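You operate a simulated robot arm through the tools that you are given. There is no shell and no other tool.

Carry out the task below with a simulated robot arm. There is one attempt and no reset: what you move stays moved.

Task
Put things in order on the packing shelf top. At the end: the red felt block stands where the blue wiper pad stood; the blue wiper pad stands where the cream dry bag stood; the yellow magazine stands on top of the white bung; the cream dry bag from the packing shelf top stands on top of the green tape roll; whatever was shut is shut again. Leave all else as you found it, and nothing knocked over.

It is judged by the outcome, as a careful person would: the job done as asked, and still so three seconds after it is handed in. It fails if anything else is knocked over, pushed out of place, dropped, spilled or broken.

Robot
A 7-joint arm with a two-finger parallel gripper, fixed in place. Base frame: the origin is on the floor under the middle of its stand, x ahead of it, y to its left, z up; the work surface is at about z = 88. Units: cm, rad, N and s.
With the tool pointing down near the work surface it reaches from about 30 to 70 cm from the base axis. Its first joint turns from -1.152 to 1.152 rad. Payload 1.57 kg.
Tool frame: the origin (TCP) lies between the finger pads and is the grasp point; the fingertips stand 3 cm ahead of it; z points along the fingers, y is the line along which they close. Largest opening 11 cm; finger width 2.4, thickness 1.2; the body of the gripper, 4.8 by 11.2 cm, starts 7.8 cm behind the TCP.
Orientation is that of the tool frame in the base frame, as a unit quaternion [w, x, y, z]. With the fingers straight down and closing along the base's y, the tool's x points along the base's -x, its y along +y and its z along -z.

Tools
- The arm moves only by the tool send_rows. Its argument "rows" is a list of rows, each a list of 7 numbers: the shift along the base's x, y, z in cm, then the turn, a rotation vector about the base's x, y, z in rad, then the finger opening in cm, from 0 to 11. In form: [[tx, ty, tz, rx, ry, rz, claw], ...]. A call has 1 to 20 rows; each row shifts and turns the commanded pose from where the row before left it. A row lasts 0.2 s, in which the tool goes at most 5 cm and 0.15 rad; a call with a longer step from one row to the next is refused whole, and so is a gripper value outside its range. A pose out of reach is approached as far as the arm can. The call stops where the force on the tool passes 40 N (or 10 N more than at its start, if that is more) or the arm is blocked; 0.2 s more then pass. Each finger travels about 10.8 cm/s and halts on what it meets, pressing with about 40 N; the grip force reading is that of the motor and also rises with nothing between the fingers. The clock runs only during rows and for 0.2 s after the last one: add rows that do not move to give the fingers time. It gives the time, the measured TCP pose, the force on the tool (base axes), the opening and the grip force at its end, in the units of the frame above (readings bear some noise), with the torque about the TCP (base axes, N m) and any sound that the robot's microphone picked up, and new pictures: "show" is both (left out), scene, wrist or none.
- Cameras (640 x 400 px; columns grow to the right, rows downward): "scene" is fixed at [17.13, -40.87, 138.73]; the picture's right is [0.65, -0.76, 0.00], its down [-0.56, -0.48, -0.68] and it looks along [0.52, 0.44, -0.73] (base axes); focal length 248 px, centre (320, 200). "wrist" rides on the gripper at [7, 1.6, -14.1] in the tool frame; the picture's right is [-0.23, 0.97, 0.00], its down [-0.86, -0.20, -0.48] and it looks along [-0.47, -0.11, 0.88] (tool axes); focal length 222 px, centre (320, 200). There is no depth. A picture from a camera that has moved, and an enlarged one, comes with that camera's place and axes in the base frame and with its lens.
- close_up(camera, box): a new picture of the part [left, top, right, bottom] of that camera's present view, enlarged. The clock stands still meanwhile.
- finish_job(): hands the job in; it is judged then, once.

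Places have to be worked out from the pictures, the camera data and where the tool is seen. Open the gripper and draw the arm clear of the work before you hand the job in, unless the task says otherwise.

The tools are called after "Call:" as name(argument=value, ...) on one line, values as JSON. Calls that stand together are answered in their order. send_rows: Moves the arm, as the interface text tells. Its arguments: {"type":"object","properties":{"rows":{"type":"array"},"show":{"type":"string","enum":["both","scene","wrist","none"]}},"required":["rows"]} The other tools are called the same way: close_up (camera, box) takes an enlarged picture of a part of a camera's view; finish_job () hands the job in.

At the start:

```text
time_s: 0.0
tcp_pos: [36.26, 18.61, 114.58]
ee_rot: [-0.001, 0.0, 1.0, 0.0]
force: [-0.7, 0.0, -0.9]
wrist_torque: [0.02, 0.0, 0.02]
gripper_width: 10.99
grasp_force: 0.1
```

scene: 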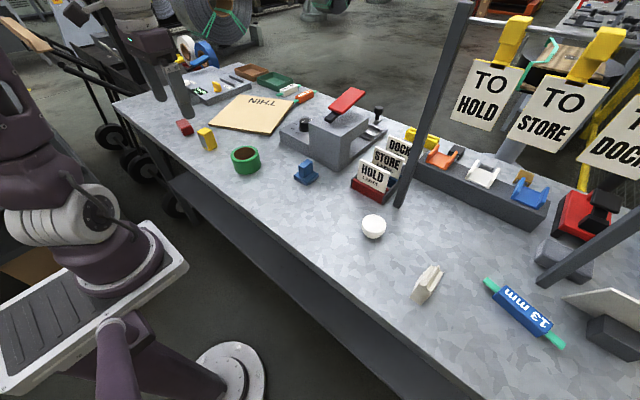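
wrist: 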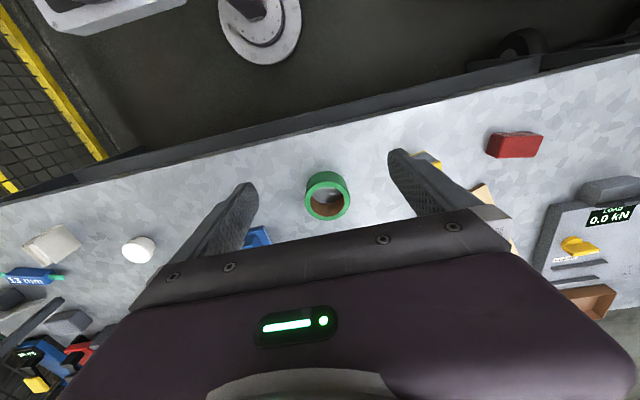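

I see the work surface with a red block, yellow block, green tape roll, blue pad, white bung, and cream bag. I look closer at each before moving.

Call:
close_up(camera="scene", box=[160, 100, 340, 212])

Call:
close_up(camera="scene", box=[330, 180, 490, 310])

Call:
close_up(camera="scene", box=[260, 70, 480, 210])

Call:
close_up(camera="wrist", box=[0, 120, 320, 320])

Call:
close_up(camera="wrist", box=[300, 120, 640, 320])

```text
3.56 times, centred on (250, 156) of scene
camera zoom: at [17.13, -40.87, 138.73], right [0.65, -0.76, 0.0], down [-0.56, -0.48, -0.68], along [0.52, 0.44, -0.73], focal length 882 px, centre (569, 356)
```

zoom: 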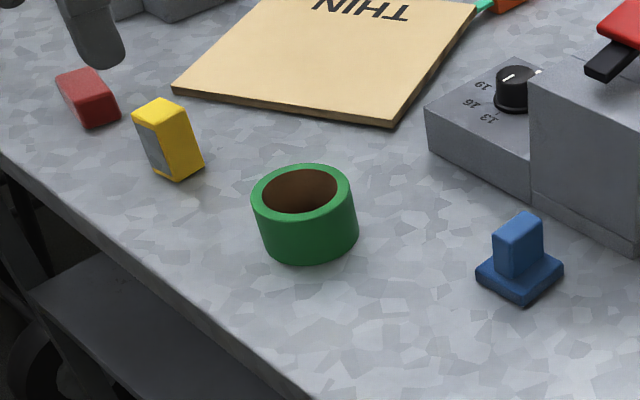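

```text
3.08 times, centred on (410, 245) of scene
camera zoom: at [17.13, -40.87, 138.73], right [0.65, -0.76, 0.0], down [-0.56, -0.48, -0.68], along [0.52, 0.44, -0.73], focal length 763 px, centre (43, 62)
```

zoom: 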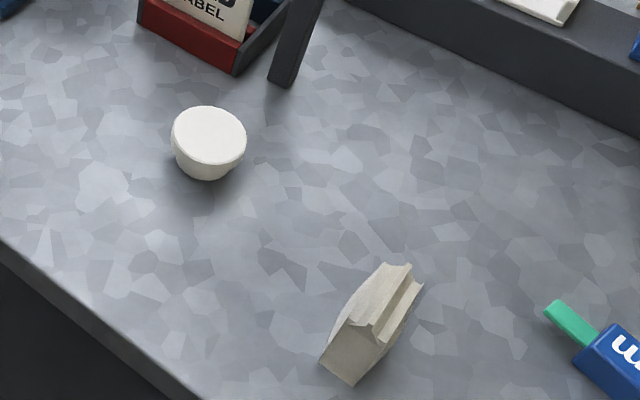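

```text
2.86 times, centred on (370, 140) of scene
camera zoom: at [17.13, -40.87, 138.73], right [0.65, -0.76, 0.0], down [-0.56, -0.48, -0.68], along [0.52, 0.44, -0.73], focal length 708 px, centre (177, 371)
```

zoom: 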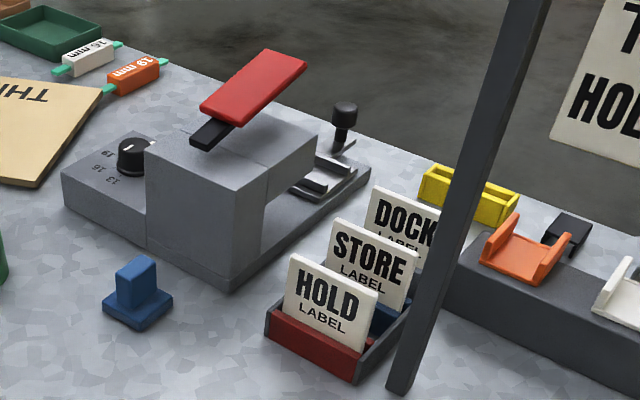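

```text
2.00 times, centred on (160, 220) of wrist
camera zoom: at [29.31, 20.04, 128.61], right [0.23, 0.97, 0.0], down [0.86, -0.2, 0.48], along [0.47, -0.11, -0.88], focal length 444 px, centre (640, 160)
```

zoom: 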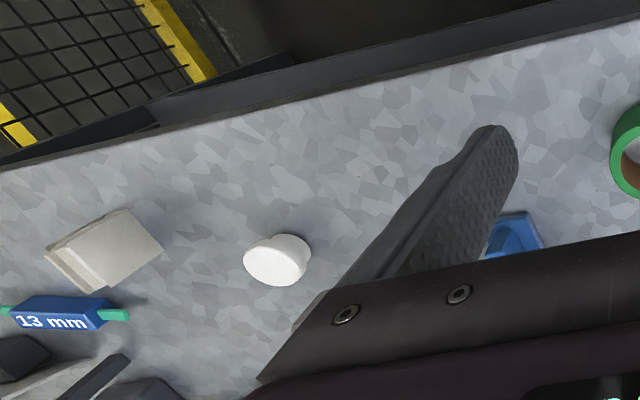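

```text
1.88 times, centred on (470, 220) of wrist
camera zoom: at [29.31, 20.04, 128.61], right [0.23, 0.97, 0.0], down [0.86, -0.2, 0.48], along [0.47, -0.11, -0.88], focal length 418 px, centre (38, 162)
```

zoom: 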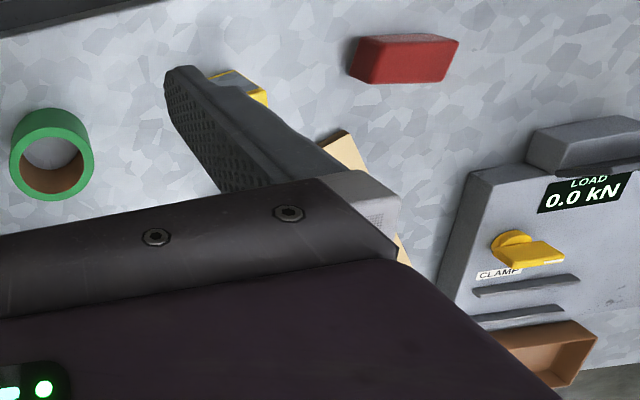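

The layout is clear: the bag is near (47,-44), the bung near (53,-27), the pad near (57,-1), the roll near (49,17), the magazine near (47,36) and the red block near (47,50). I'll go high over the cream bag first to see it from the wrist.

Call:
send_rows(rows=[[0.4, -4.8, 0, 0, 0, 0, 11], [0.4, -4.8, 0, 0, 0, 0, 11], [0.4, -4.8, 0, 0, 0, 0, 11], [0.4, -4.8, 0, 0, 0, 0, 11], [0.4, -4.8, 0, 0, 0, 0, 11], [0.4, -4.8, 0, 0, 0, 0, 11], [0.4, -4.8, 0, 0, 0, 0, 11], [0.4, -4.8, 0, 0, 0, 0, 11], [0.4, -4.8, 0, 0, 0, 0, 11], [0.4, -4.8, 0, 0, 0, 0, 11], [0.4, -4.8, 0, 0, 0, 0, 11], [0.4, -4.8, 0, 0, 0, 0, 11], [0.4, -4.4, 0, 0, 0, 0, 11], [0, 0, 0, 0, 0, 0, 11]])

```text
time_s: 3.0
tcp_pos: [41.21, -42.38, 114.5]
ee_rot: [0.0, 0.0, 1.0, 0.001]
force: [0.1, -0.6, -0.3]
wrist_torque: [0.0, 0.0, 0.04]
gripper_width: 10.99
grasp_force: 0.0
out of reach, approached as far as the arm can: row 13
camera wrist: at [34.33, -40.81, 128.6], right [0.23, 0.97, 0.0], down [0.85, -0.2, 0.48], along [0.47, -0.11, -0.88], focal length 222 px, centre (320, 200)
```

scene: 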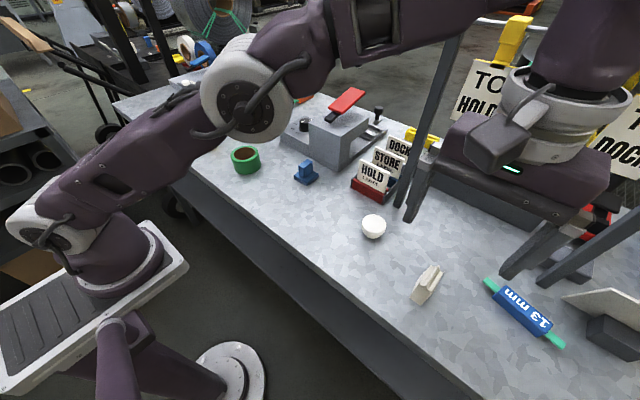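
wrist: 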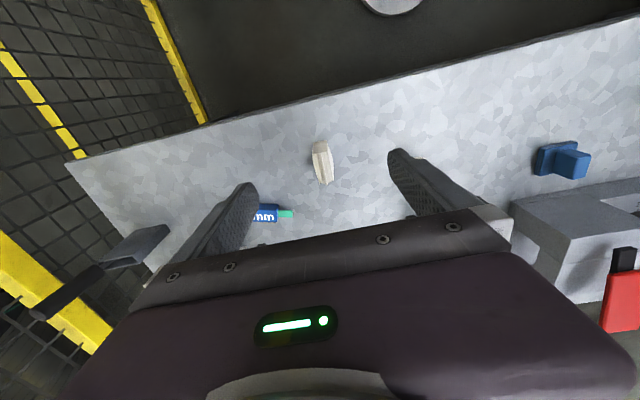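

The arm is over the bag area, slightly short of the commanded pose because of reach at this height. I look closely at the bag from here.

Call:
close_up(camera="wrist", box=[270, 110, 390, 220])

Call:
close_up(camera="scene", box=[390, 245, 470, 315])

```text
3.64 times, centred on (330, 165) of wrist
camera zoom: at [34.33, -40.81, 128.6], right [0.23, 0.97, 0.0], down [0.85, -0.2, 0.48], along [0.47, -0.11, -0.88], focal length 808 px, centre (284, 327)
```

zoom: 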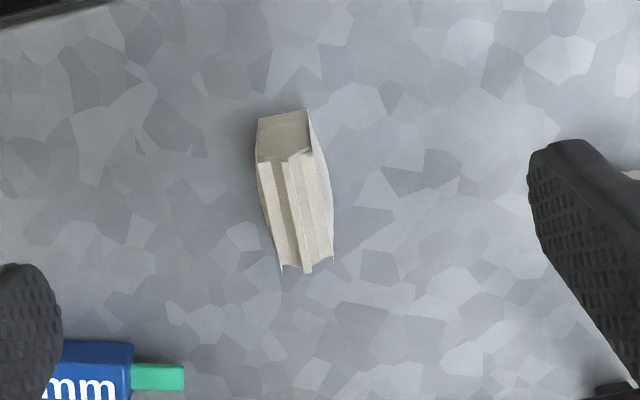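

```text
5.71 times, centred on (430, 280) of scene
camera zoom: at [17.13, -40.88, 138.73], right [0.65, -0.76, 0.0], down [-0.56, -0.48, -0.68], along [0.52, 0.44, -0.73], focal length 1417 px, centre (-309, -257)
```

zoom: 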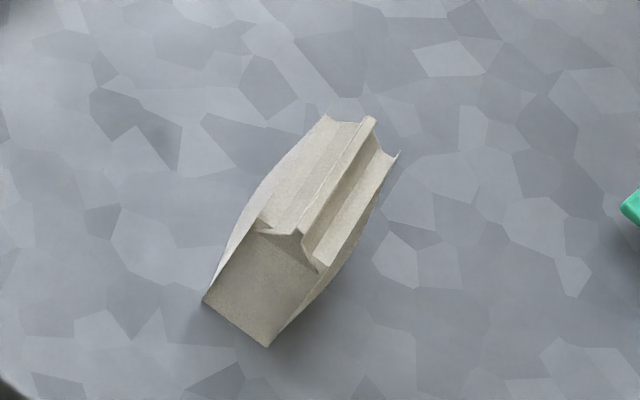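

The bag measures about 5.6 cm long (along x, yaw about -0.08), about 3 cm wide and 6.5–7 cm tall, centred near (47.0, -43.15). I descend to above it and check the pose before going around it.

Call:
send_rows(rows=[[1.5, 0, -3, 0, 0, -0.04, 9], [1.5, 0, -3, 0, 0, -0.04, 8], [1.5, 0, -3, 0, 0, 0, 7], [1, 0.2, -1.5, 0, 0, 0, 7], [0, 0, 0, 0, 0, 0, 7]])

```text
time_s: 4.2
tcp_pos: [46.66, -42.28, 103.77]
ee_rot: [0.0, 0.04, 0.999, 0.001]
force: [0.1, 0.4, -0.2]
wrist_torque: [0.02, 0.01, -0.01]
gripper_width: 7.01
grasp_force: 0.0
camera wrist: at [39.93, -40.14, 117.91], right [0.3, 0.95, 0.0], down [0.84, -0.27, 0.48], along [0.46, -0.15, -0.88], focal length 222 px, centre (320, 200)
```

scene: 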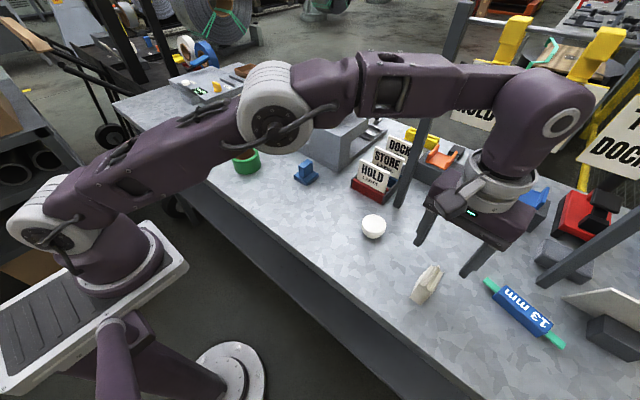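
wrist: 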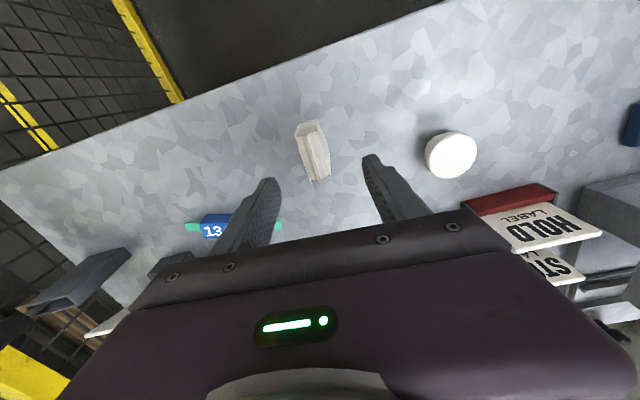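

The commanded pose follows the measured one again. I check the bag position from this closer view.

Call:
close_up(camera="wrist", box=[260, 100, 380, 200])

```text
4.00 times, centred on (320, 150) of wrist
camera zoom: at [39.93, -40.14, 117.91], right [0.3, 0.95, 0.0], down [0.84, -0.27, 0.48], along [0.46, -0.15, -0.88], focal length 888 px, centre (320, 400)
```

zoom: 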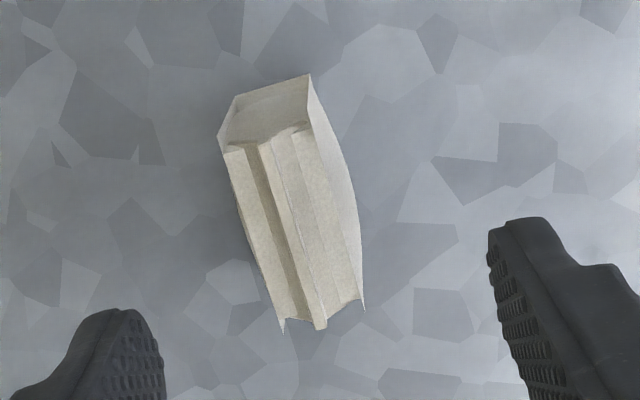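

I align with the bag (move +0.35 in x, -0.92 in y, yaw +0.04) and descend around it to z≈92.3, fingers 7 cm open.

Call:
send_rows(rows=[[0.35, -0.92, 0, 0, 0, 0.04, 7], [0, 0, 0, 0, 0, 0, 7], [0, 0, -2.5, 0, 0, 0, 7], [0, 0, -2.5, 0, 0, 0, 7], [0, 0, -2.5, 0, 0, 0, 7], [0, 0, -2, 0, 0, 0, 7], [0, 0, -1.97, 0, 0, 0, 7], [0, 0, 0, 0, 0, 0, 7]])

```text
time_s: 6.0
tcp_pos: [47.06, -43.24, 92.39]
ee_rot: [0.0, 0.019, 1.0, 0.0]
force: [0.2, 0.2, -1.0]
wrist_torque: [0.02, -0.02, 0.0]
gripper_width: 7.01
grasp_force: 0.1
camera wrist: at [40.19, -41.55, 106.48], right [0.27, 0.96, 0.0], down [0.85, -0.23, 0.48], along [0.46, -0.13, -0.88], focal length 222 px, centre (320, 200)
```

scene: 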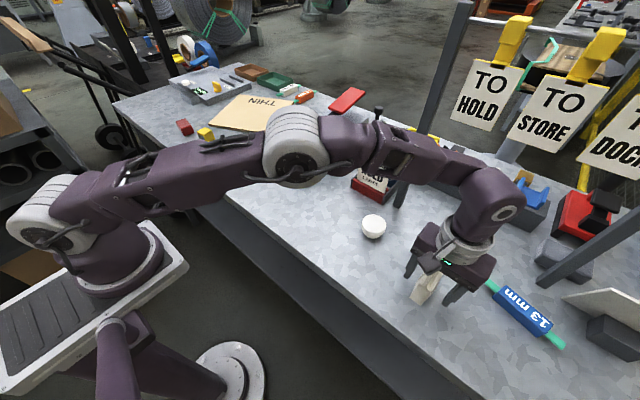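
wrist: 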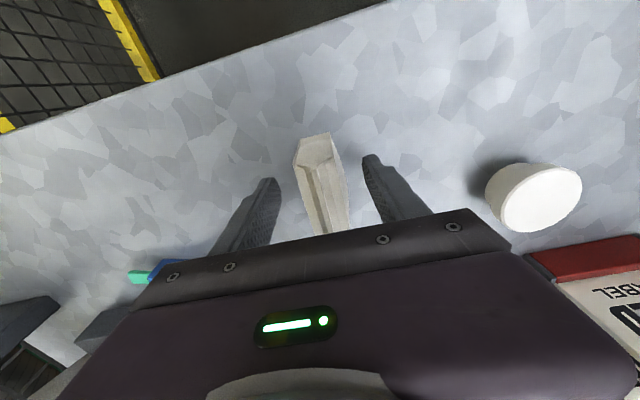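

The bag sits centred between the fingers. I close on it and give the fingers time to settle.

Call:
send_rows(rows=[[0, 0, 0, 0, 0, 0, 5], [0, 0, 0, 0, 0, 0, 3], [0, 0, 0, 0, 0, 0, 1], [0, 0, 0, 0, 0, 0, 1], [0, 0, 0, 0, 0, 0, 1]], show="wrist")

```text
time_s: 7.2
tcp_pos: [47.05, -43.36, 92.45]
ee_rot: [0.0, 0.02, 1.0, 0.0]
force: [-0.5, -0.8, -0.8]
wrist_torque: [0.01, 0.01, 0.02]
gripper_width: 3.42
grasp_force: 39.8
camera wrist: at [40.2, -41.55, 106.52], right [0.27, 0.96, 0.0], down [0.85, -0.23, 0.48], along [0.46, -0.13, -0.88], focal length 222 px, centre (320, 200)
```

wrist: 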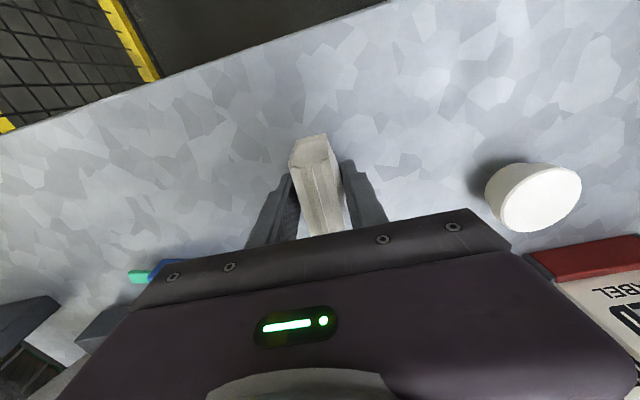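

The bag is held (3.42 cm, 39.8 N). I lift it straight up, then carry it towards the roll, stopping short in x so the wrist camera can view the roll.

Call:
send_rows(rows=[[0, 0, 1, 0, 0, 0, 1], [0, 0, 2.5, 0, 0, 0, 1], [0, 0, 3, 0, 0, 0, 1], [0, 0, 3, 0, 0, 0, 1], [0, 0, 2.5, 0, 0, 0, 1], [-0.4, 2, 0, 0, 0, 0.04, 1], [-0.4, 3.5, 0, 0, 0, 0, 1], [-0.4, 4.3, 0, 0, 0, 0, 1], [-0.4, 4.3, 0, 0, 0, 0, 1], [-0.4, 4.3, 0, 0, 0, 0, 1], [-0.4, 4.3, 0, 0, 0, 0, 1], [-0.4, 4.3, 0, 0, 0, 0, 1], [-0.4, 4.3, 0, 0, 0, 0, 1], [-0.4, 4.3, 0, 0, 0, 0, 1], [-0.4, 4.3, 0, 0, 0, 0, 1], [-0.4, 4.3, 0, 0, 0, 0, 1], [-0.4, 4.3, 0, 0, 0, 0, 1], [-0.2, 4.3, 0, 0, 0, 0, 1], [0, 2.5, 0, 0, 0, 0, 1], [0, 1, 0, 0, 0, 0, 1]])

```text
time_s: 11.4
tcp_pos: [41.71, 13.37, 104.75]
ee_rot: [0.001, 0.001, 1.0, 0.0]
force: [0.1, 0.5, -0.6]
wrist_torque: [0.0, 0.01, -0.02]
gripper_width: 1.01
grasp_force: 0.1
camera wrist: at [34.86, 14.81, 118.88], right [0.23, 0.97, 0.0], down [0.85, -0.2, 0.48], along [0.47, -0.11, -0.88], focal length 222 px, centre (320, 200)
```

scene: 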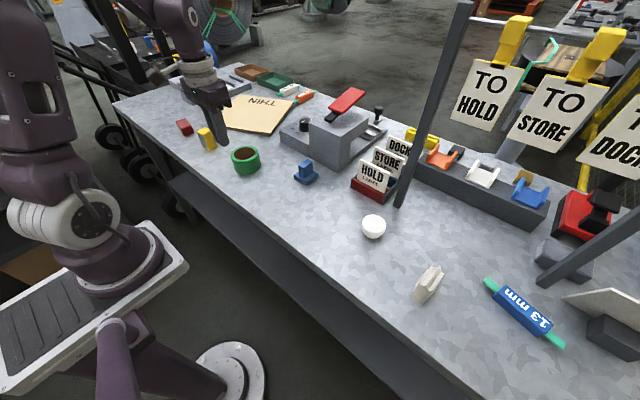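
wrist: 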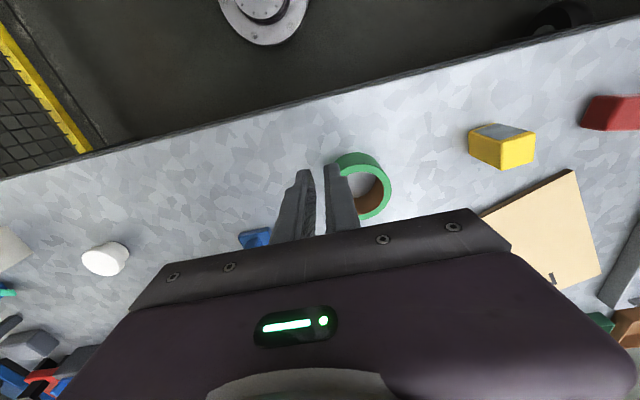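

The reading shows the fingers closed to 1.0 cm with no load: the bag slipped out during the lift and the scene shows it still standing at its place. I check it closely, and the roll and others while here.

Call:
close_up(camera="scene", box=[390, 245, 470, 315])

Call:
close_up(camera="scene", box=[205, 130, 285, 190])

Call:
close_up(camera="wrist", box=[320, 90, 640, 290])

```text
5.71 times, centred on (430, 280) of scene
camera zoom: at [17.13, -40.87, 138.73], right [0.65, -0.76, 0.0], down [-0.56, -0.48, -0.68], along [0.52, 0.44, -0.73], focal length 1417 px, centre (-309, -257)
```

zoom: 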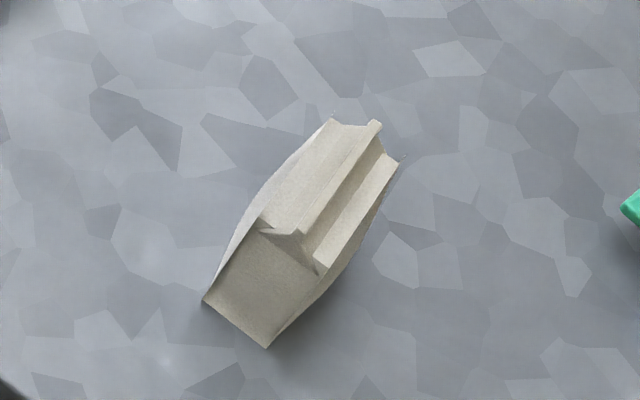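

```text
6.67 times, centred on (245, 160) of scene
camera zoom: at [17.13, -40.87, 138.73], right [0.65, -0.76, 0.0], down [-0.56, -0.48, -0.68], along [0.52, 0.44, -0.73], focal length 1653 px, centre (820, 467)
```

zoom: 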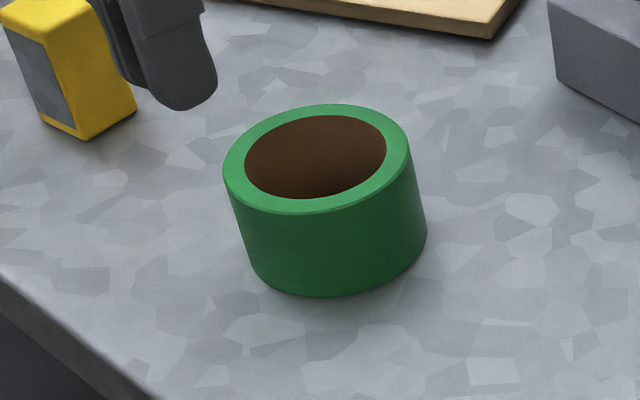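

```text
2.00 times, centred on (480, 190) of wrist
camera zoom: at [34.86, 14.81, 118.88], right [0.23, 0.97, 0.0], down [0.85, -0.2, 0.48], along [0.47, -0.11, -0.88], focal length 444 px, centre (0, 220)
```

zoom: 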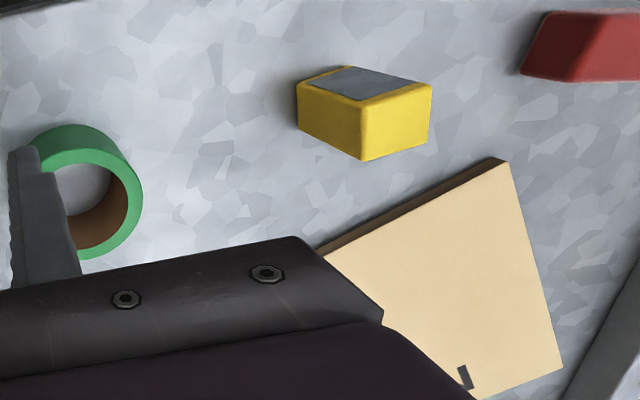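

The bag still stands upright essentially where it was. I return above it with the fingers open to re-grasp it lower and test the lift gently.

Call:
send_rows(rows=[[0.41, -4.36, 0, 0, 0, 0, 3], [0.41, -4.36, 0, 0, 0, 0, 5], [0.41, -4.36, 0, 0, 0, 0, 7], [0.41, -4.36, 0, 0, 0, 0, 7], [0.41, -4.36, 0, 0, 0, 0, 7], [0.41, -4.36, 0, 0, 0, 0, 7], [0.41, -4.36, 0, 0, 0, 0, 7], [0.41, -4.36, 0, 0, 0, 0, 7], [0.41, -4.36, 0, 0, 0, 0, 7], [0.41, -4.36, 0, 0, 0, 0, 7], [0.41, -4.36, -0.2, 0, 0, 0, 7], [0.41, -4.36, -0.4, 0, 0, 0, 7], [0.41, -4.36, -0.4, 0, 0, 0, 7], [0, 0, 0, 0, 0, 0, 7]], show="wrist")

Call:
close_up(camera="wrist", box=[260, 100, 380, 200])

```text
time_s: 14.4
tcp_pos: [47.33, -43.49, 103.33]
ee_rot: [0.0, 0.001, 1.0, 0.001]
force: [-1.0, 0.1, -0.9]
wrist_torque: [-0.02, 0.01, 0.01]
gripper_width: 7.01
grasp_force: 0.1
camera wrist: at [40.37, -42.05, 117.57], right [0.23, 0.97, 0.0], down [0.86, -0.2, 0.48], along [0.47, -0.11, -0.88], focal length 222 px, centre (320, 200)
```

wrist: 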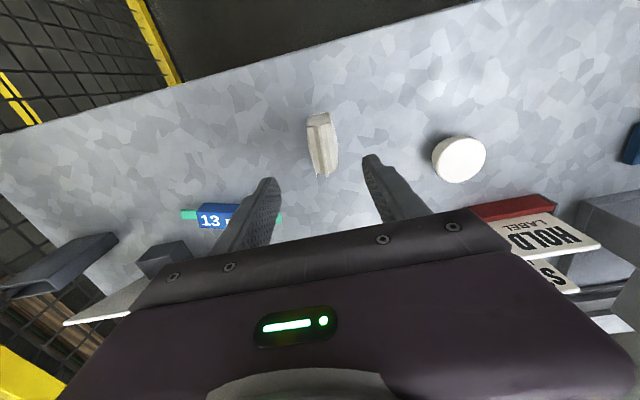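

```text
4.00 times, centred on (320, 150) of wrist
camera zoom: at [40.37, -42.05, 117.57], right [0.23, 0.97, 0.0], down [0.86, -0.2, 0.48], along [0.47, -0.11, -0.88], focal length 888 px, centre (320, 400)
```

zoom: 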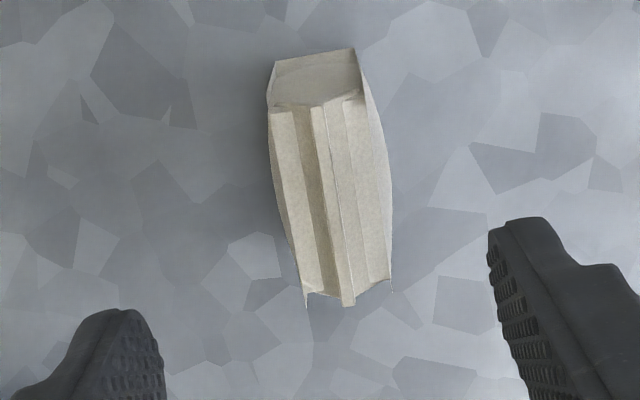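

The bag centre is about (47.1, -43.3), yaw about -0.06. I descend lower this time (z≈91.4, tips just over the table) and close.

Call:
send_rows(rows=[[-0.25, 0.2, 0, 0, 0, -0.05, 7], [0, 0, -2.5, 0, 0, 0, 7], [0, 0, -2.5, 0, 0, 0, 7], [0, 0, -2.5, 0, 0, 0, 7], [0, 0, -2.4, 0, 0, 0, 7], [0, 0, -1.5, 0, 0, 0, 7], [0, 0, -0.5, 0, 0, 0, 7], [0, 0, 0, 0, 0, 0, 7], [0, 0, 0, 0, 0, 0, 5], [0, 0, 0, 0, 0, 0, 3], [0, 0, 0, 0, 0, 0, 1], [0, 0, 0, 0, 0, 0, 0], [0, 0, 0, 0, 0, 0, 0]], show="wrist")

```text
time_s: 17.2
tcp_pos: [47.12, -43.18, 91.65]
ee_rot: [0.0, 0.024, 1.0, -0.001]
force: [-0.5, -0.4, 0.9]
wrist_torque: [-0.05, 0.01, -0.01]
gripper_width: 3.43
grasp_force: 40.2
camera wrist: at [40.25, -41.34, 105.76], right [0.27, 0.96, 0.0], down [0.84, -0.24, 0.48], along [0.46, -0.13, -0.88], focal length 222 px, centre (320, 200)
```

wrist: 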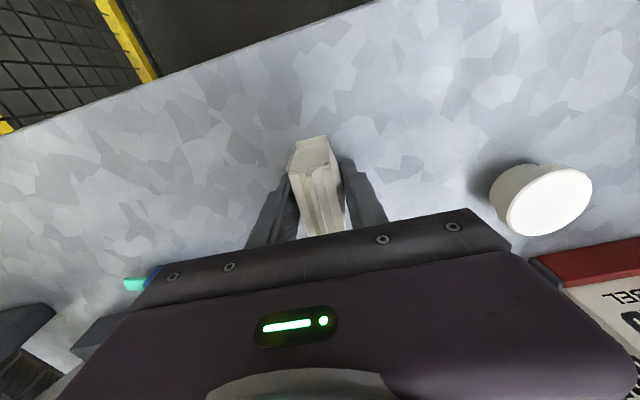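

Gripped again at 3.43 cm, 40 N, a bit lower. I now lift only 0.6 cm slowly and read the force.

Call:
send_rows(rows=[[0, 0, 0.2, 0, 0, 0, 0], [0, 0, 0.2, 0, 0, 0, 0], [0, 0, 0.2, 0, 0, 0, 0], [0, 0, 0, 0, 0, 0, 0]], show="both")

Call:
close_up(camera="scene", box=[390, 235, 480, 315])

```text
time_s: 18.2
tcp_pos: [47.11, -43.06, 92.3]
ee_rot: [0.0, 0.025, 1.0, 0.001]
force: [0.4, -0.2, -1.1]
wrist_torque: [0.0, 0.02, 0.0]
gripper_width: 3.41
grasp_force: 40.1
camera wrist: at [40.28, -41.3, 106.4], right [0.27, 0.96, 0.0], down [0.84, -0.24, 0.48], along [0.46, -0.13, -0.88], focal length 222 px, centre (320, 200)
```

scene: 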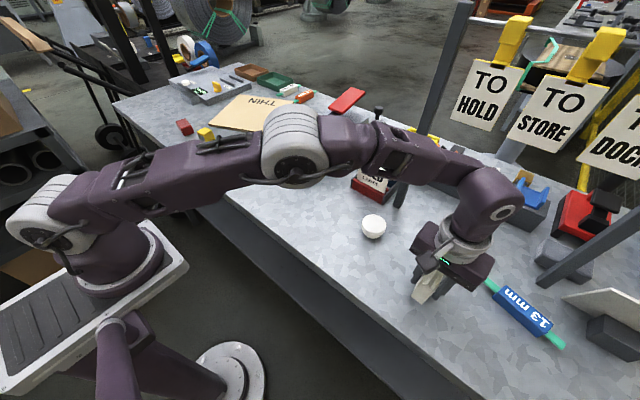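
wrist: 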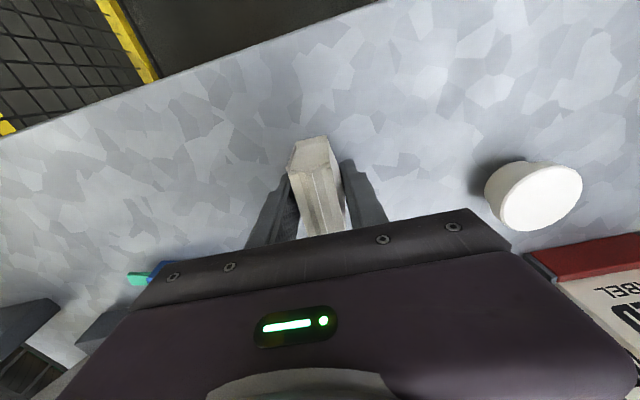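

```text
5.00 times, centred on (435, 275) of scene
camera zoom: at [17.13, -40.87, 138.73], right [0.65, -0.76, 0.0], down [-0.56, -0.48, -0.68], along [0.52, 0.44, -0.73], focal length 1240 px, centre (-255, -175)
```

zoom: 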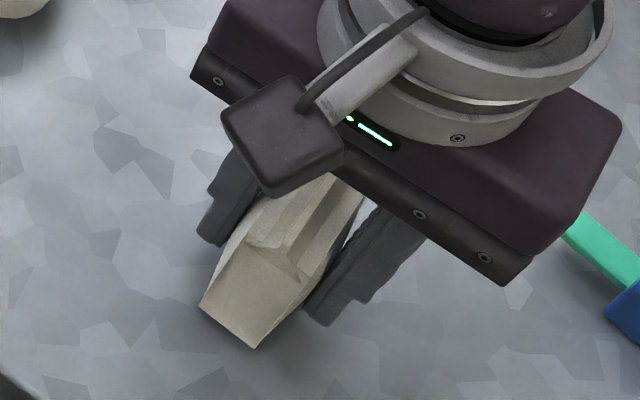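

Pixel shifts of the bag's bottom corners match a 0.6 cm lift, so the bag is coming up with the fingers. I continue the lift slowly and check again.

Call:
send_rows(rows=[[0, 0, 0.3, 0, 0, 0, 0], [0, 0, 0.4, 0, 0, 0, 0], [0, 0, 0.5, 0, 0, 0, 0], [0, 0, 0.6, 0, 0, 0, 0], [0, 0, 0.6, 0, 0, 0, 0], [0, 0, 0.6, 0, 0, 0, 0], [0, 0, 0.6, 0, 0, 0, 0], [0, 0, 0.4, 0, 0, 0, 0], [0, 0, 0.2, 0, 0, 0, 0], [0, 0, 0, 0, 0, 0, 0]], show="both")

Call:
close_up(camera="scene", box=[390, 235, 480, 315])

```text
time_s: 20.4
tcp_pos: [47.17, -43.11, 96.59]
ee_rot: [0.0, 0.025, 1.0, 0.001]
force: [0.5, -0.7, -0.6]
wrist_torque: [0.02, -0.01, 0.01]
gripper_width: 3.4
grasp_force: 39.8
camera wrist: at [40.3, -41.41, 110.55], right [0.27, 0.96, 0.0], down [0.84, -0.24, 0.48], along [0.46, -0.13, -0.88], focal length 222 px, centre (320, 200)
```

scene: 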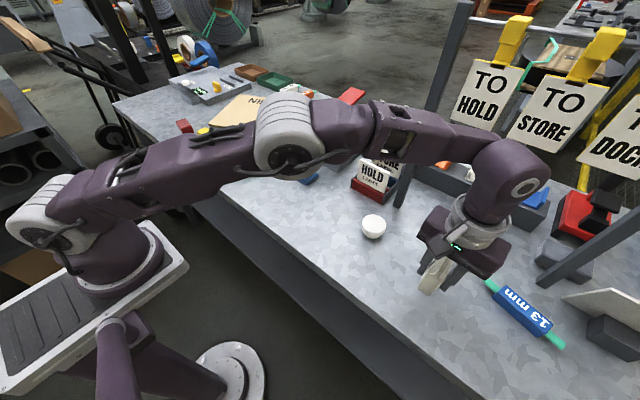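
wrist: 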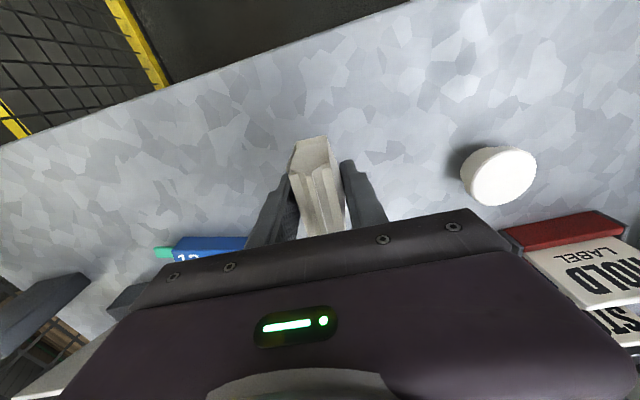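

```text
5.00 times, centred on (435, 275) of scene
camera zoom: at [17.13, -40.87, 138.73], right [0.65, -0.76, 0.0], down [-0.56, -0.48, -0.68], along [0.52, 0.44, -0.73], focal length 1240 px, centre (-255, -175)
```

zoom: 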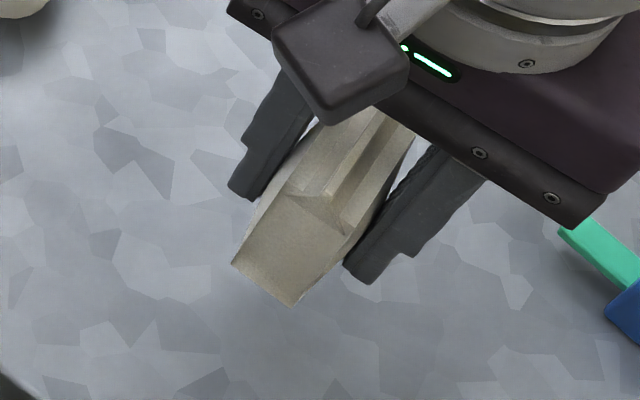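

The bag is held with no noticeable slip (3.40 cm, 39.8 N). I raise it a bit more and carry it gently toward the roll, with gradual speed changes.

Call:
send_rows(rows=[[0, 0, 0.4, 0, 0, 0, 0], [0, 0, 0.7, 0, 0, 0, 0], [0, 0, 0.8, 0, 0, 0, 0], [0, 0, 0.8, 0, 0, 0, 0], [0, 0.3, 0.6, 0, 0, 0, 0], [-0.1, 0.7, 0.3, 0, 0, 0, 0], [-0.2, 1.1, 0, 0, 0, 0, 0], [-0.2, 1.5, 0, 0, 0, 0, 0], [-0.2, 1.9, 0, 0, 0, 0, 0], [-0.2, 2.2, 0, 0, 0, 0, 0], [-0.2, 2.2, 0, 0, 0, 0, 0], [-0.2, 2.2, 0, 0, 0, 0, 0], [-0.2, 2.2, 0, 0, 0, 0, 0], [-0.2, 2.2, 0, 0, 0, 0, 0], [-0.2, 2.2, 0, 0, 0, 0, 0], [-0.2, 2.2, 0, 0, 0, 0, 0], [-0.1, 1.9, 0, 0, 0, 0, 0], [-0.1, 1.5, 0, 0, 0, 0, 0], [0, 1.0, 0, 0, 0, 0, 0], [0, 0.5, 0, 0, 0, 0, 0]], show="both")

```text
time_s: 24.6
tcp_pos: [44.88, -17.25, 100.12]
ee_rot: [0.0, 0.024, 1.0, 0.0]
force: [-0.1, -0.1, 0.8]
wrist_torque: [-0.02, 0.01, 0.02]
gripper_width: 3.39
grasp_force: 40.3
camera wrist: at [37.98, -15.45, 114.19], right [0.28, 0.96, 0.0], down [0.84, -0.24, 0.48], along [0.46, -0.13, -0.88], focal length 222 px, centre (320, 200)
```

scene: 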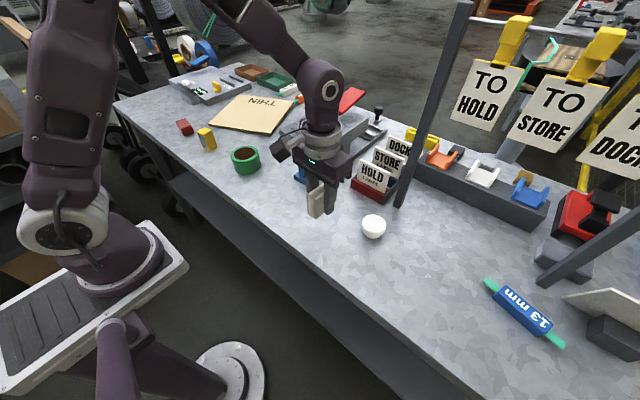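
wrist: 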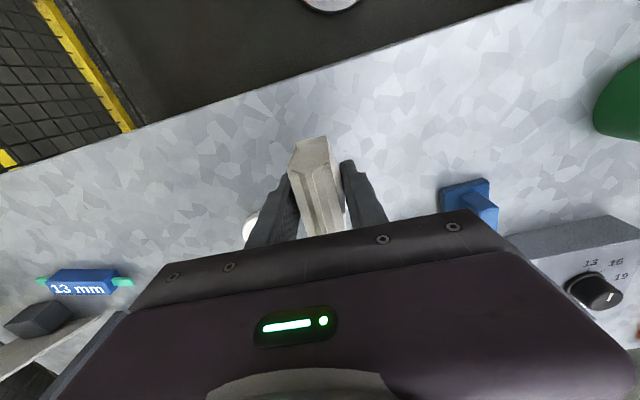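

The bag is still held (3.39 cm). I estimate the roll's centre at about (49.1, 16.9), top at z≈93, hole about 6 cm wide — about as long as the bag — so I'll set the bag off-centre along a chord (about 2 cm toward -y) so both ends rest on the ring. I carry it to hover there.

Call:
send_rows(rows=[[0.1, 0.4, 0, 0, 0, 0, 0], [0.2, 0.9, 0, 0, 0, 0, 0], [0.2, 1.4, 0, 0, 0, 0, 0], [0.2, 1.9, 0, 0, 0, 0, 0], [0.2, 2.2, 0, 0, 0, 0, 0], [0.2, 2.2, 0, 0, 0, 0, 0], [0.2, 2.2, 0, 0, 0, 0, 0], [0.2, 2.2, 0, 0, 0, 0, 0], [0.2, 2.2, 0, 0, 0, 0, 0], [0.2, 2.2, 0, 0, 0, 0, 0], [0.2, 2.2, 0, 0, 0, 0, 0], [0.2, 2.2, 0, 0, 0, 0, 0], [0.2, 2.2, 0, 0, 0, 0, 0], [0.2, 2.2, 0, 0, 0, 0, 0], [0.2, 1.9, 0, 0, 0, 0, 0], [0.2, 1.5, 0, 0, 0, 0, 0], [0.2, 1.0, 0, 0, 0, 0, 0], [0.1, 0.5, 0, 0, 0, 0, 0], [0, 0, 0, 0, 0, 0, 0]], show="both")

Call:
close_up(camera="wrist", box=[230, 90, 430, 240])

Call:
close_up(camera="scene", box=[200, 100, 300, 190])

```text
time_s: 28.6
tcp_pos: [48.15, 14.21, 100.15]
ee_rot: [0.0, 0.024, 1.0, 0.0]
force: [0.4, 0.2, -1.1]
wrist_torque: [0.0, -0.01, 0.03]
gripper_width: 3.42
grasp_force: 39.7
camera wrist: at [41.31, 16.05, 114.19], right [0.27, 0.96, 0.0], down [0.84, -0.24, 0.48], along [0.46, -0.13, -0.88], focal length 222 px, centre (320, 200)
```

scene: 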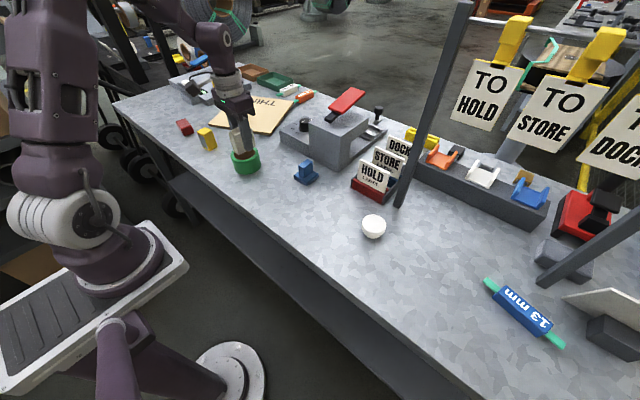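
wrist: 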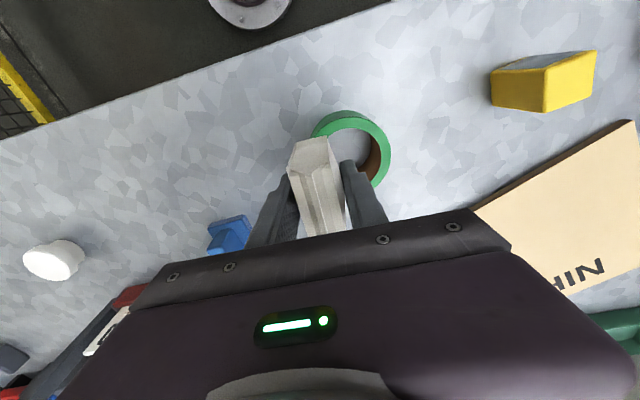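

```text
2.67 times, centred on (330, 165) of wrist
camera zoom: at [41.31, 16.05, 114.19], right [0.27, 0.96, 0.0], down [0.84, -0.24, 0.48], along [0.46, -0.13, -0.88], focal length 592 px, centre (293, 293)
```

zoom: 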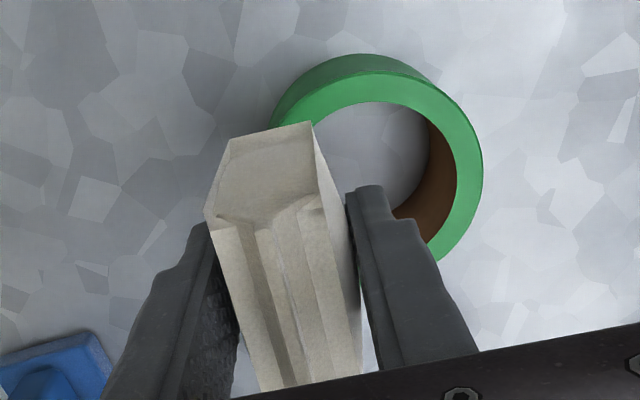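

```text
4.44 times, centred on (250, 145) of scene
camera zoom: at [17.13, -40.87, 138.73], right [0.65, -0.76, 0.0], down [-0.56, -0.48, -0.68], along [0.52, 0.44, -0.73], focal length 1102 px, centre (631, 444)
```

zoom: 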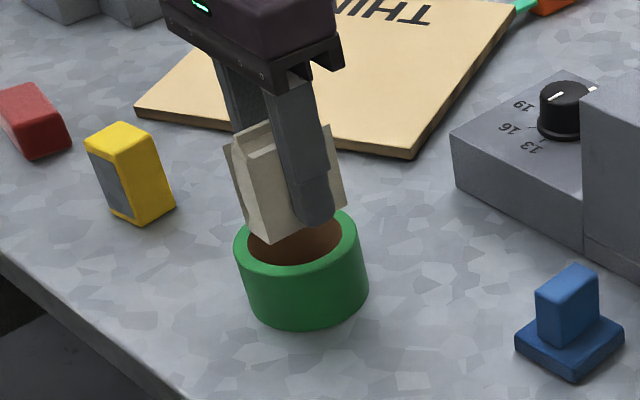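

The wrist view refines the ring: centre about (49.0, 16.8), outer radius 4.1, inner radius 3.1, top z≈93. I shift the bag to be centred at about (49.0, 14.7), straighten yaw, and lower to just above contact.

Call:
send_rows(rows=[[0.3, 0.17, 0, 0, 0, 0.02, 0], [0.3, 0.17, 0, 0, 0, 0.02, 0], [0.3, 0.16, 0, 0, 0, 0.02, 0], [0, 0, -0.5, 0, 0, 0, 0], [0, 0, -0.7, 0, 0, 0, 0], [0, 0, -0.7, 0, 0, 0, 0], [0, 0, -0.5, 0, 0, 0, 0], [0, 0, -0.3, 0, 0, 0, 0], [0, 0, 0, 0, 0, 0, 0]], show="both")

Call:
close_up(camera="wrist", box=[230, 90, 430, 240])

Call:
close_up(camera="scene", box=[210, 110, 290, 185])

```text
time_s: 30.6
tcp_pos: [49.1, 14.64, 97.33]
ee_rot: [0.0, -0.005, 1.0, 0.0]
force: [-0.1, 0.7, -0.4]
wrist_torque: [-0.01, -0.01, 0.0]
gripper_width: 3.45
grasp_force: 40.1
camera wrist: at [42.11, 15.95, 111.49], right [0.22, 0.98, 0.0], down [0.86, -0.19, 0.48], along [0.47, -0.1, -0.88], focal length 222 px, centre (320, 200)
```

scene: 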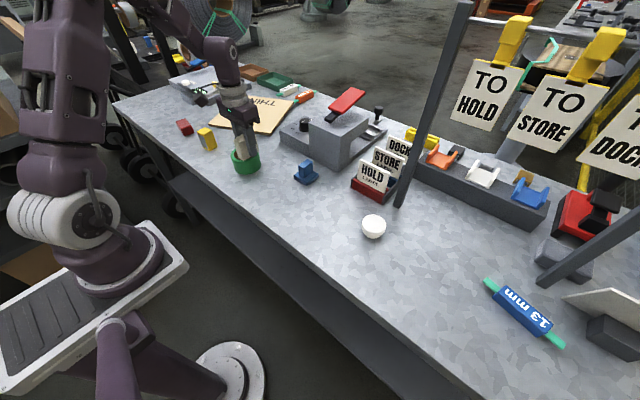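
wrist: 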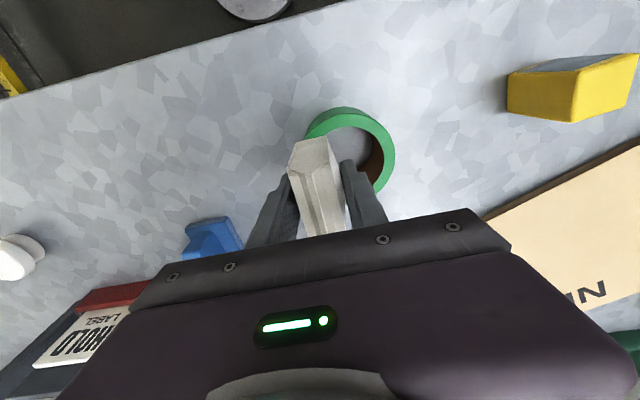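

```text
2.67 times, centred on (330, 165) of wrist
camera zoom: at [42.11, 15.95, 111.49], right [0.22, 0.98, 0.0], down [0.86, -0.19, 0.48], along [0.47, -0.1, -0.88], focal length 592 px, centre (293, 293)
```

zoom: 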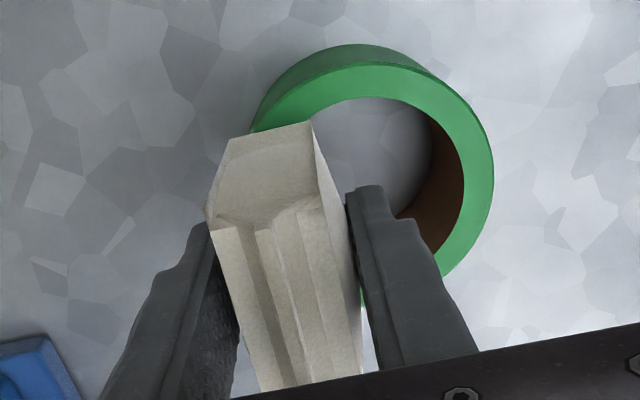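

```text
5.33 times, centred on (250, 148) of scene
camera zoom: at [17.13, -40.87, 138.73], right [0.65, -0.76, 0.0], down [-0.56, -0.48, -0.68], along [0.52, 0.44, -0.73], focal length 1322 px, centre (693, 480)
```

zoom: 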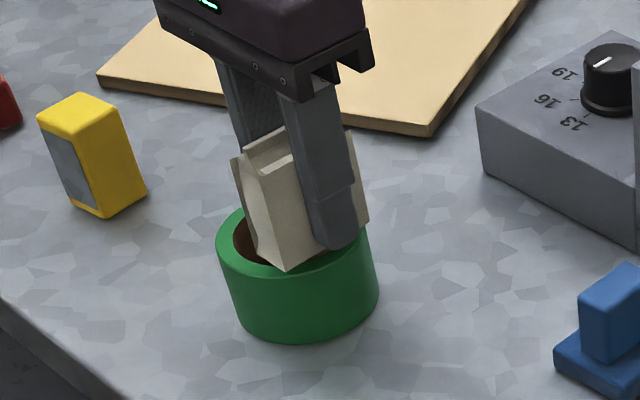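

Everything is lined up and the bag is about 0.7 cm above the ring. I lower in small steps to feel the contact.

Call:
send_rows(rows=[[0, 0, -0.2, 0, 0, 0, 0], [0, 0, -0.2, 0, 0, 0, 0], [0, 0, -0.1, 0, 0, 0, 0], [0, 0, 0, 0, 0, 0, 0]], show="none")

```text
time_s: 31.6
tcp_pos: [49.34, 14.6, 96.91]
ee_rot: [0.0, -0.004, 1.0, 0.0]
force: [-0.9, 0.2, -0.6]
wrist_torque: [-0.03, 0.02, -0.01]
gripper_width: 3.39
grasp_force: 39.9
```

No contact yet at z≈96.9. I continue in 0.1 cm steps.

Call:
send_rows(rows=[[0, 0, -0.1, 0, 0, 0, 0], [0, 0, -0.1, 0, 0, 0, 0], [0, 0, 0, 0, 0, 0, 0]], show="none")

Call:
send_rows(rows=[[0, 0, -0.1, 0, 0, 0, 0], [0, 0, -0.1, 0, 0, 0, 0], [0, 0, 0, 0, 0, 0, 0]], show="both")

Call:
close_up(camera="scene", box=[210, 110, 290, 185])

```text
time_s: 32.4
tcp_pos: [49.15, 14.48, 96.63]
ee_rot: [0.001, -0.005, 1.0, -0.001]
force: [-1.8, -0.8, 15.1]
wrist_torque: [-0.04, 0.01, 0.01]
gripper_width: 3.4
grasp_force: 40.3
```

```text
time_s: 33.0
tcp_pos: [49.1, 14.72, 96.67]
ee_rot: [0.001, -0.006, 1.0, 0.0]
force: [-4.6, -2.5, 14.5]
wrist_torque: [-0.1, 0.19, -0.06]
gripper_width: 3.41
grasp_force: 40.0
stopped in row 2: the force on the tool passed its limit at 43 N (the readings are from after the stop); the commanded pose is now the measured one
camera wrist: at [42.17, 15.97, 110.7], right [0.22, 0.98, 0.0], down [0.86, -0.19, 0.48], along [0.47, -0.1, -0.88], focal length 222 px, centre (320, 200)
```

scene: 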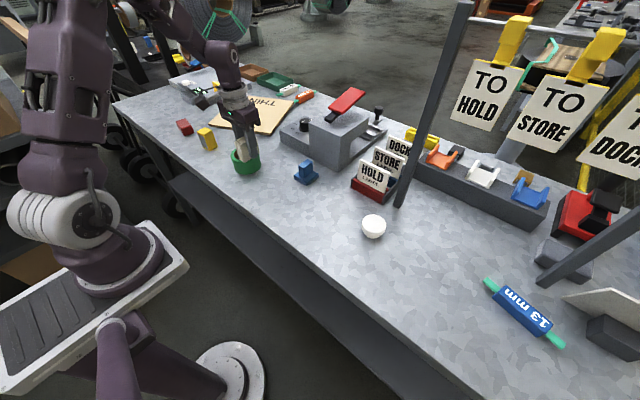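
wrist: 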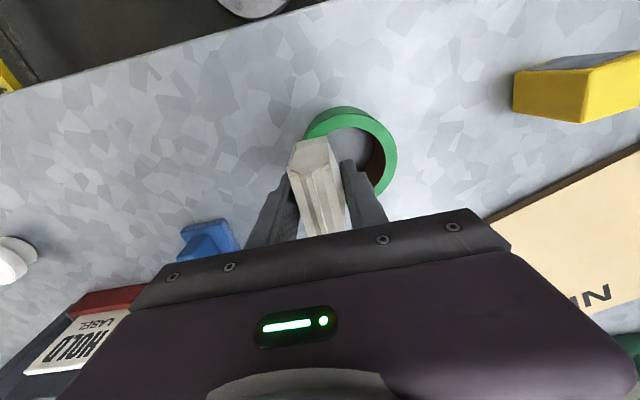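

```text
5.33 times, centred on (250, 148) of scene
camera zoom: at [17.1, -40.88, 138.73], right [0.65, -0.76, 0.0], down [-0.56, -0.48, -0.68], along [0.52, 0.44, -0.73], focal length 1322 px, centre (693, 480)
```

zoom: 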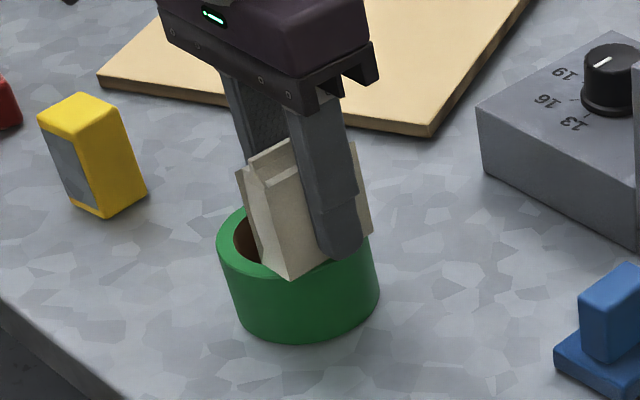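

Contact came at z≈96.65, exactly where the ring top was expected. I relieve the pressure slightly and open the fingers gradually.

Call:
send_rows(rows=[[0, 0, 0.08, 0, 0, 0, 1], [0, 0, 0, 0, 0, 0, 2.5], [0, 0, 0, 0, 0, 0, 3.3], [0, 0, 0, 0, 0, 0, 3.5], [0, 0, 0, 0, 0, 0, 3.7], [0, 0, 0, 0, 0, 0, 4.0], [0, 0, 0, 0, 0, 0, 4.0]], show="both")

Call:
close_up(camera="wrist", box=[230, 90, 430, 240])

Call:
close_up(camera="scene", box=[210, 110, 290, 185])

```text
time_s: 34.6
tcp_pos: [49.31, 14.52, 96.72]
ee_rot: [0.001, -0.007, 1.0, 0.0]
force: [-0.3, 0.3, -0.4]
wrist_torque: [0.03, 0.03, 0.0]
gripper_width: 4.0
grasp_force: 0.0
camera wrist: at [42.2, 15.98, 110.73], right [0.22, 0.98, 0.0], down [0.86, -0.19, 0.48], along [0.47, -0.1, -0.88], focal length 222 px, centre (320, 200)
```

scene: 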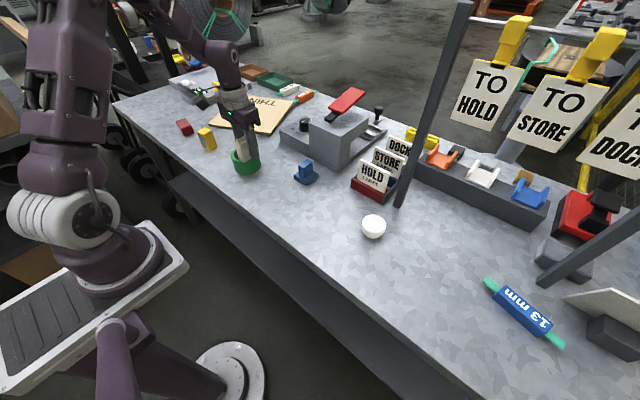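
wrist: 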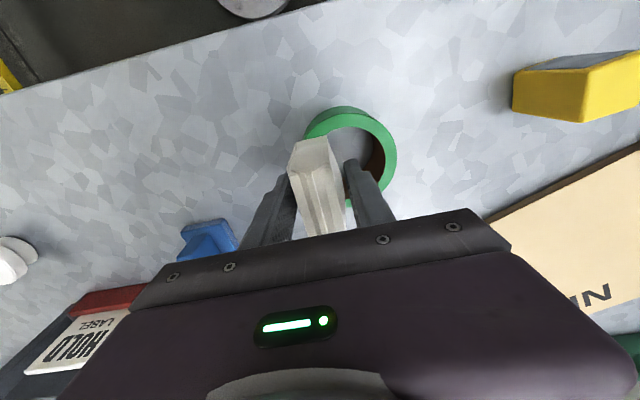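

```text
2.67 times, centred on (330, 165) of wrist
camera zoom: at [42.2, 15.98, 110.73], right [0.22, 0.98, 0.0], down [0.86, -0.19, 0.48], along [0.47, -0.1, -0.88], focal length 592 px, centre (293, 293)
```

zoom: 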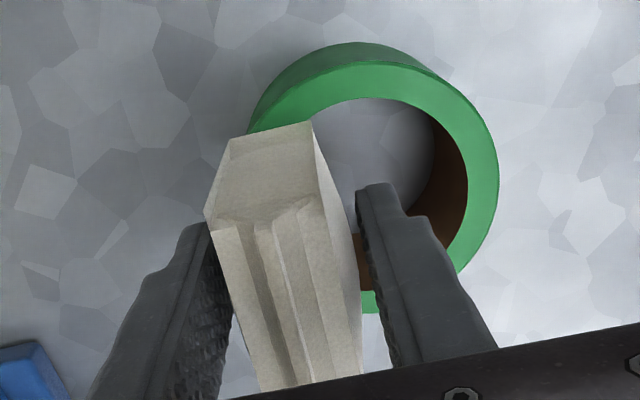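

```text
5.33 times, centred on (250, 148) of scene
camera zoom: at [17.13, -40.87, 138.73], right [0.65, -0.76, 0.0], down [-0.56, -0.48, -0.68], along [0.52, 0.44, -0.73], focal length 1322 px, centre (693, 480)
```

zoom: 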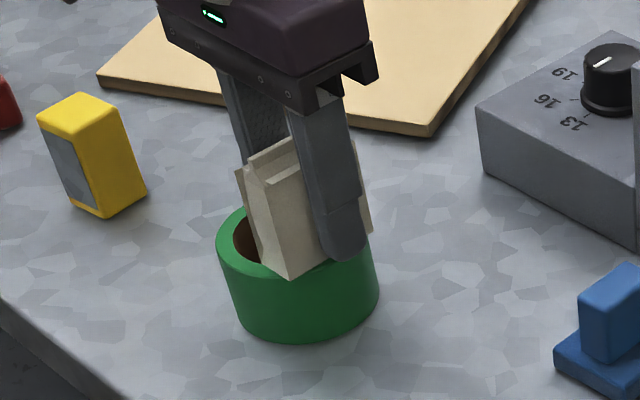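

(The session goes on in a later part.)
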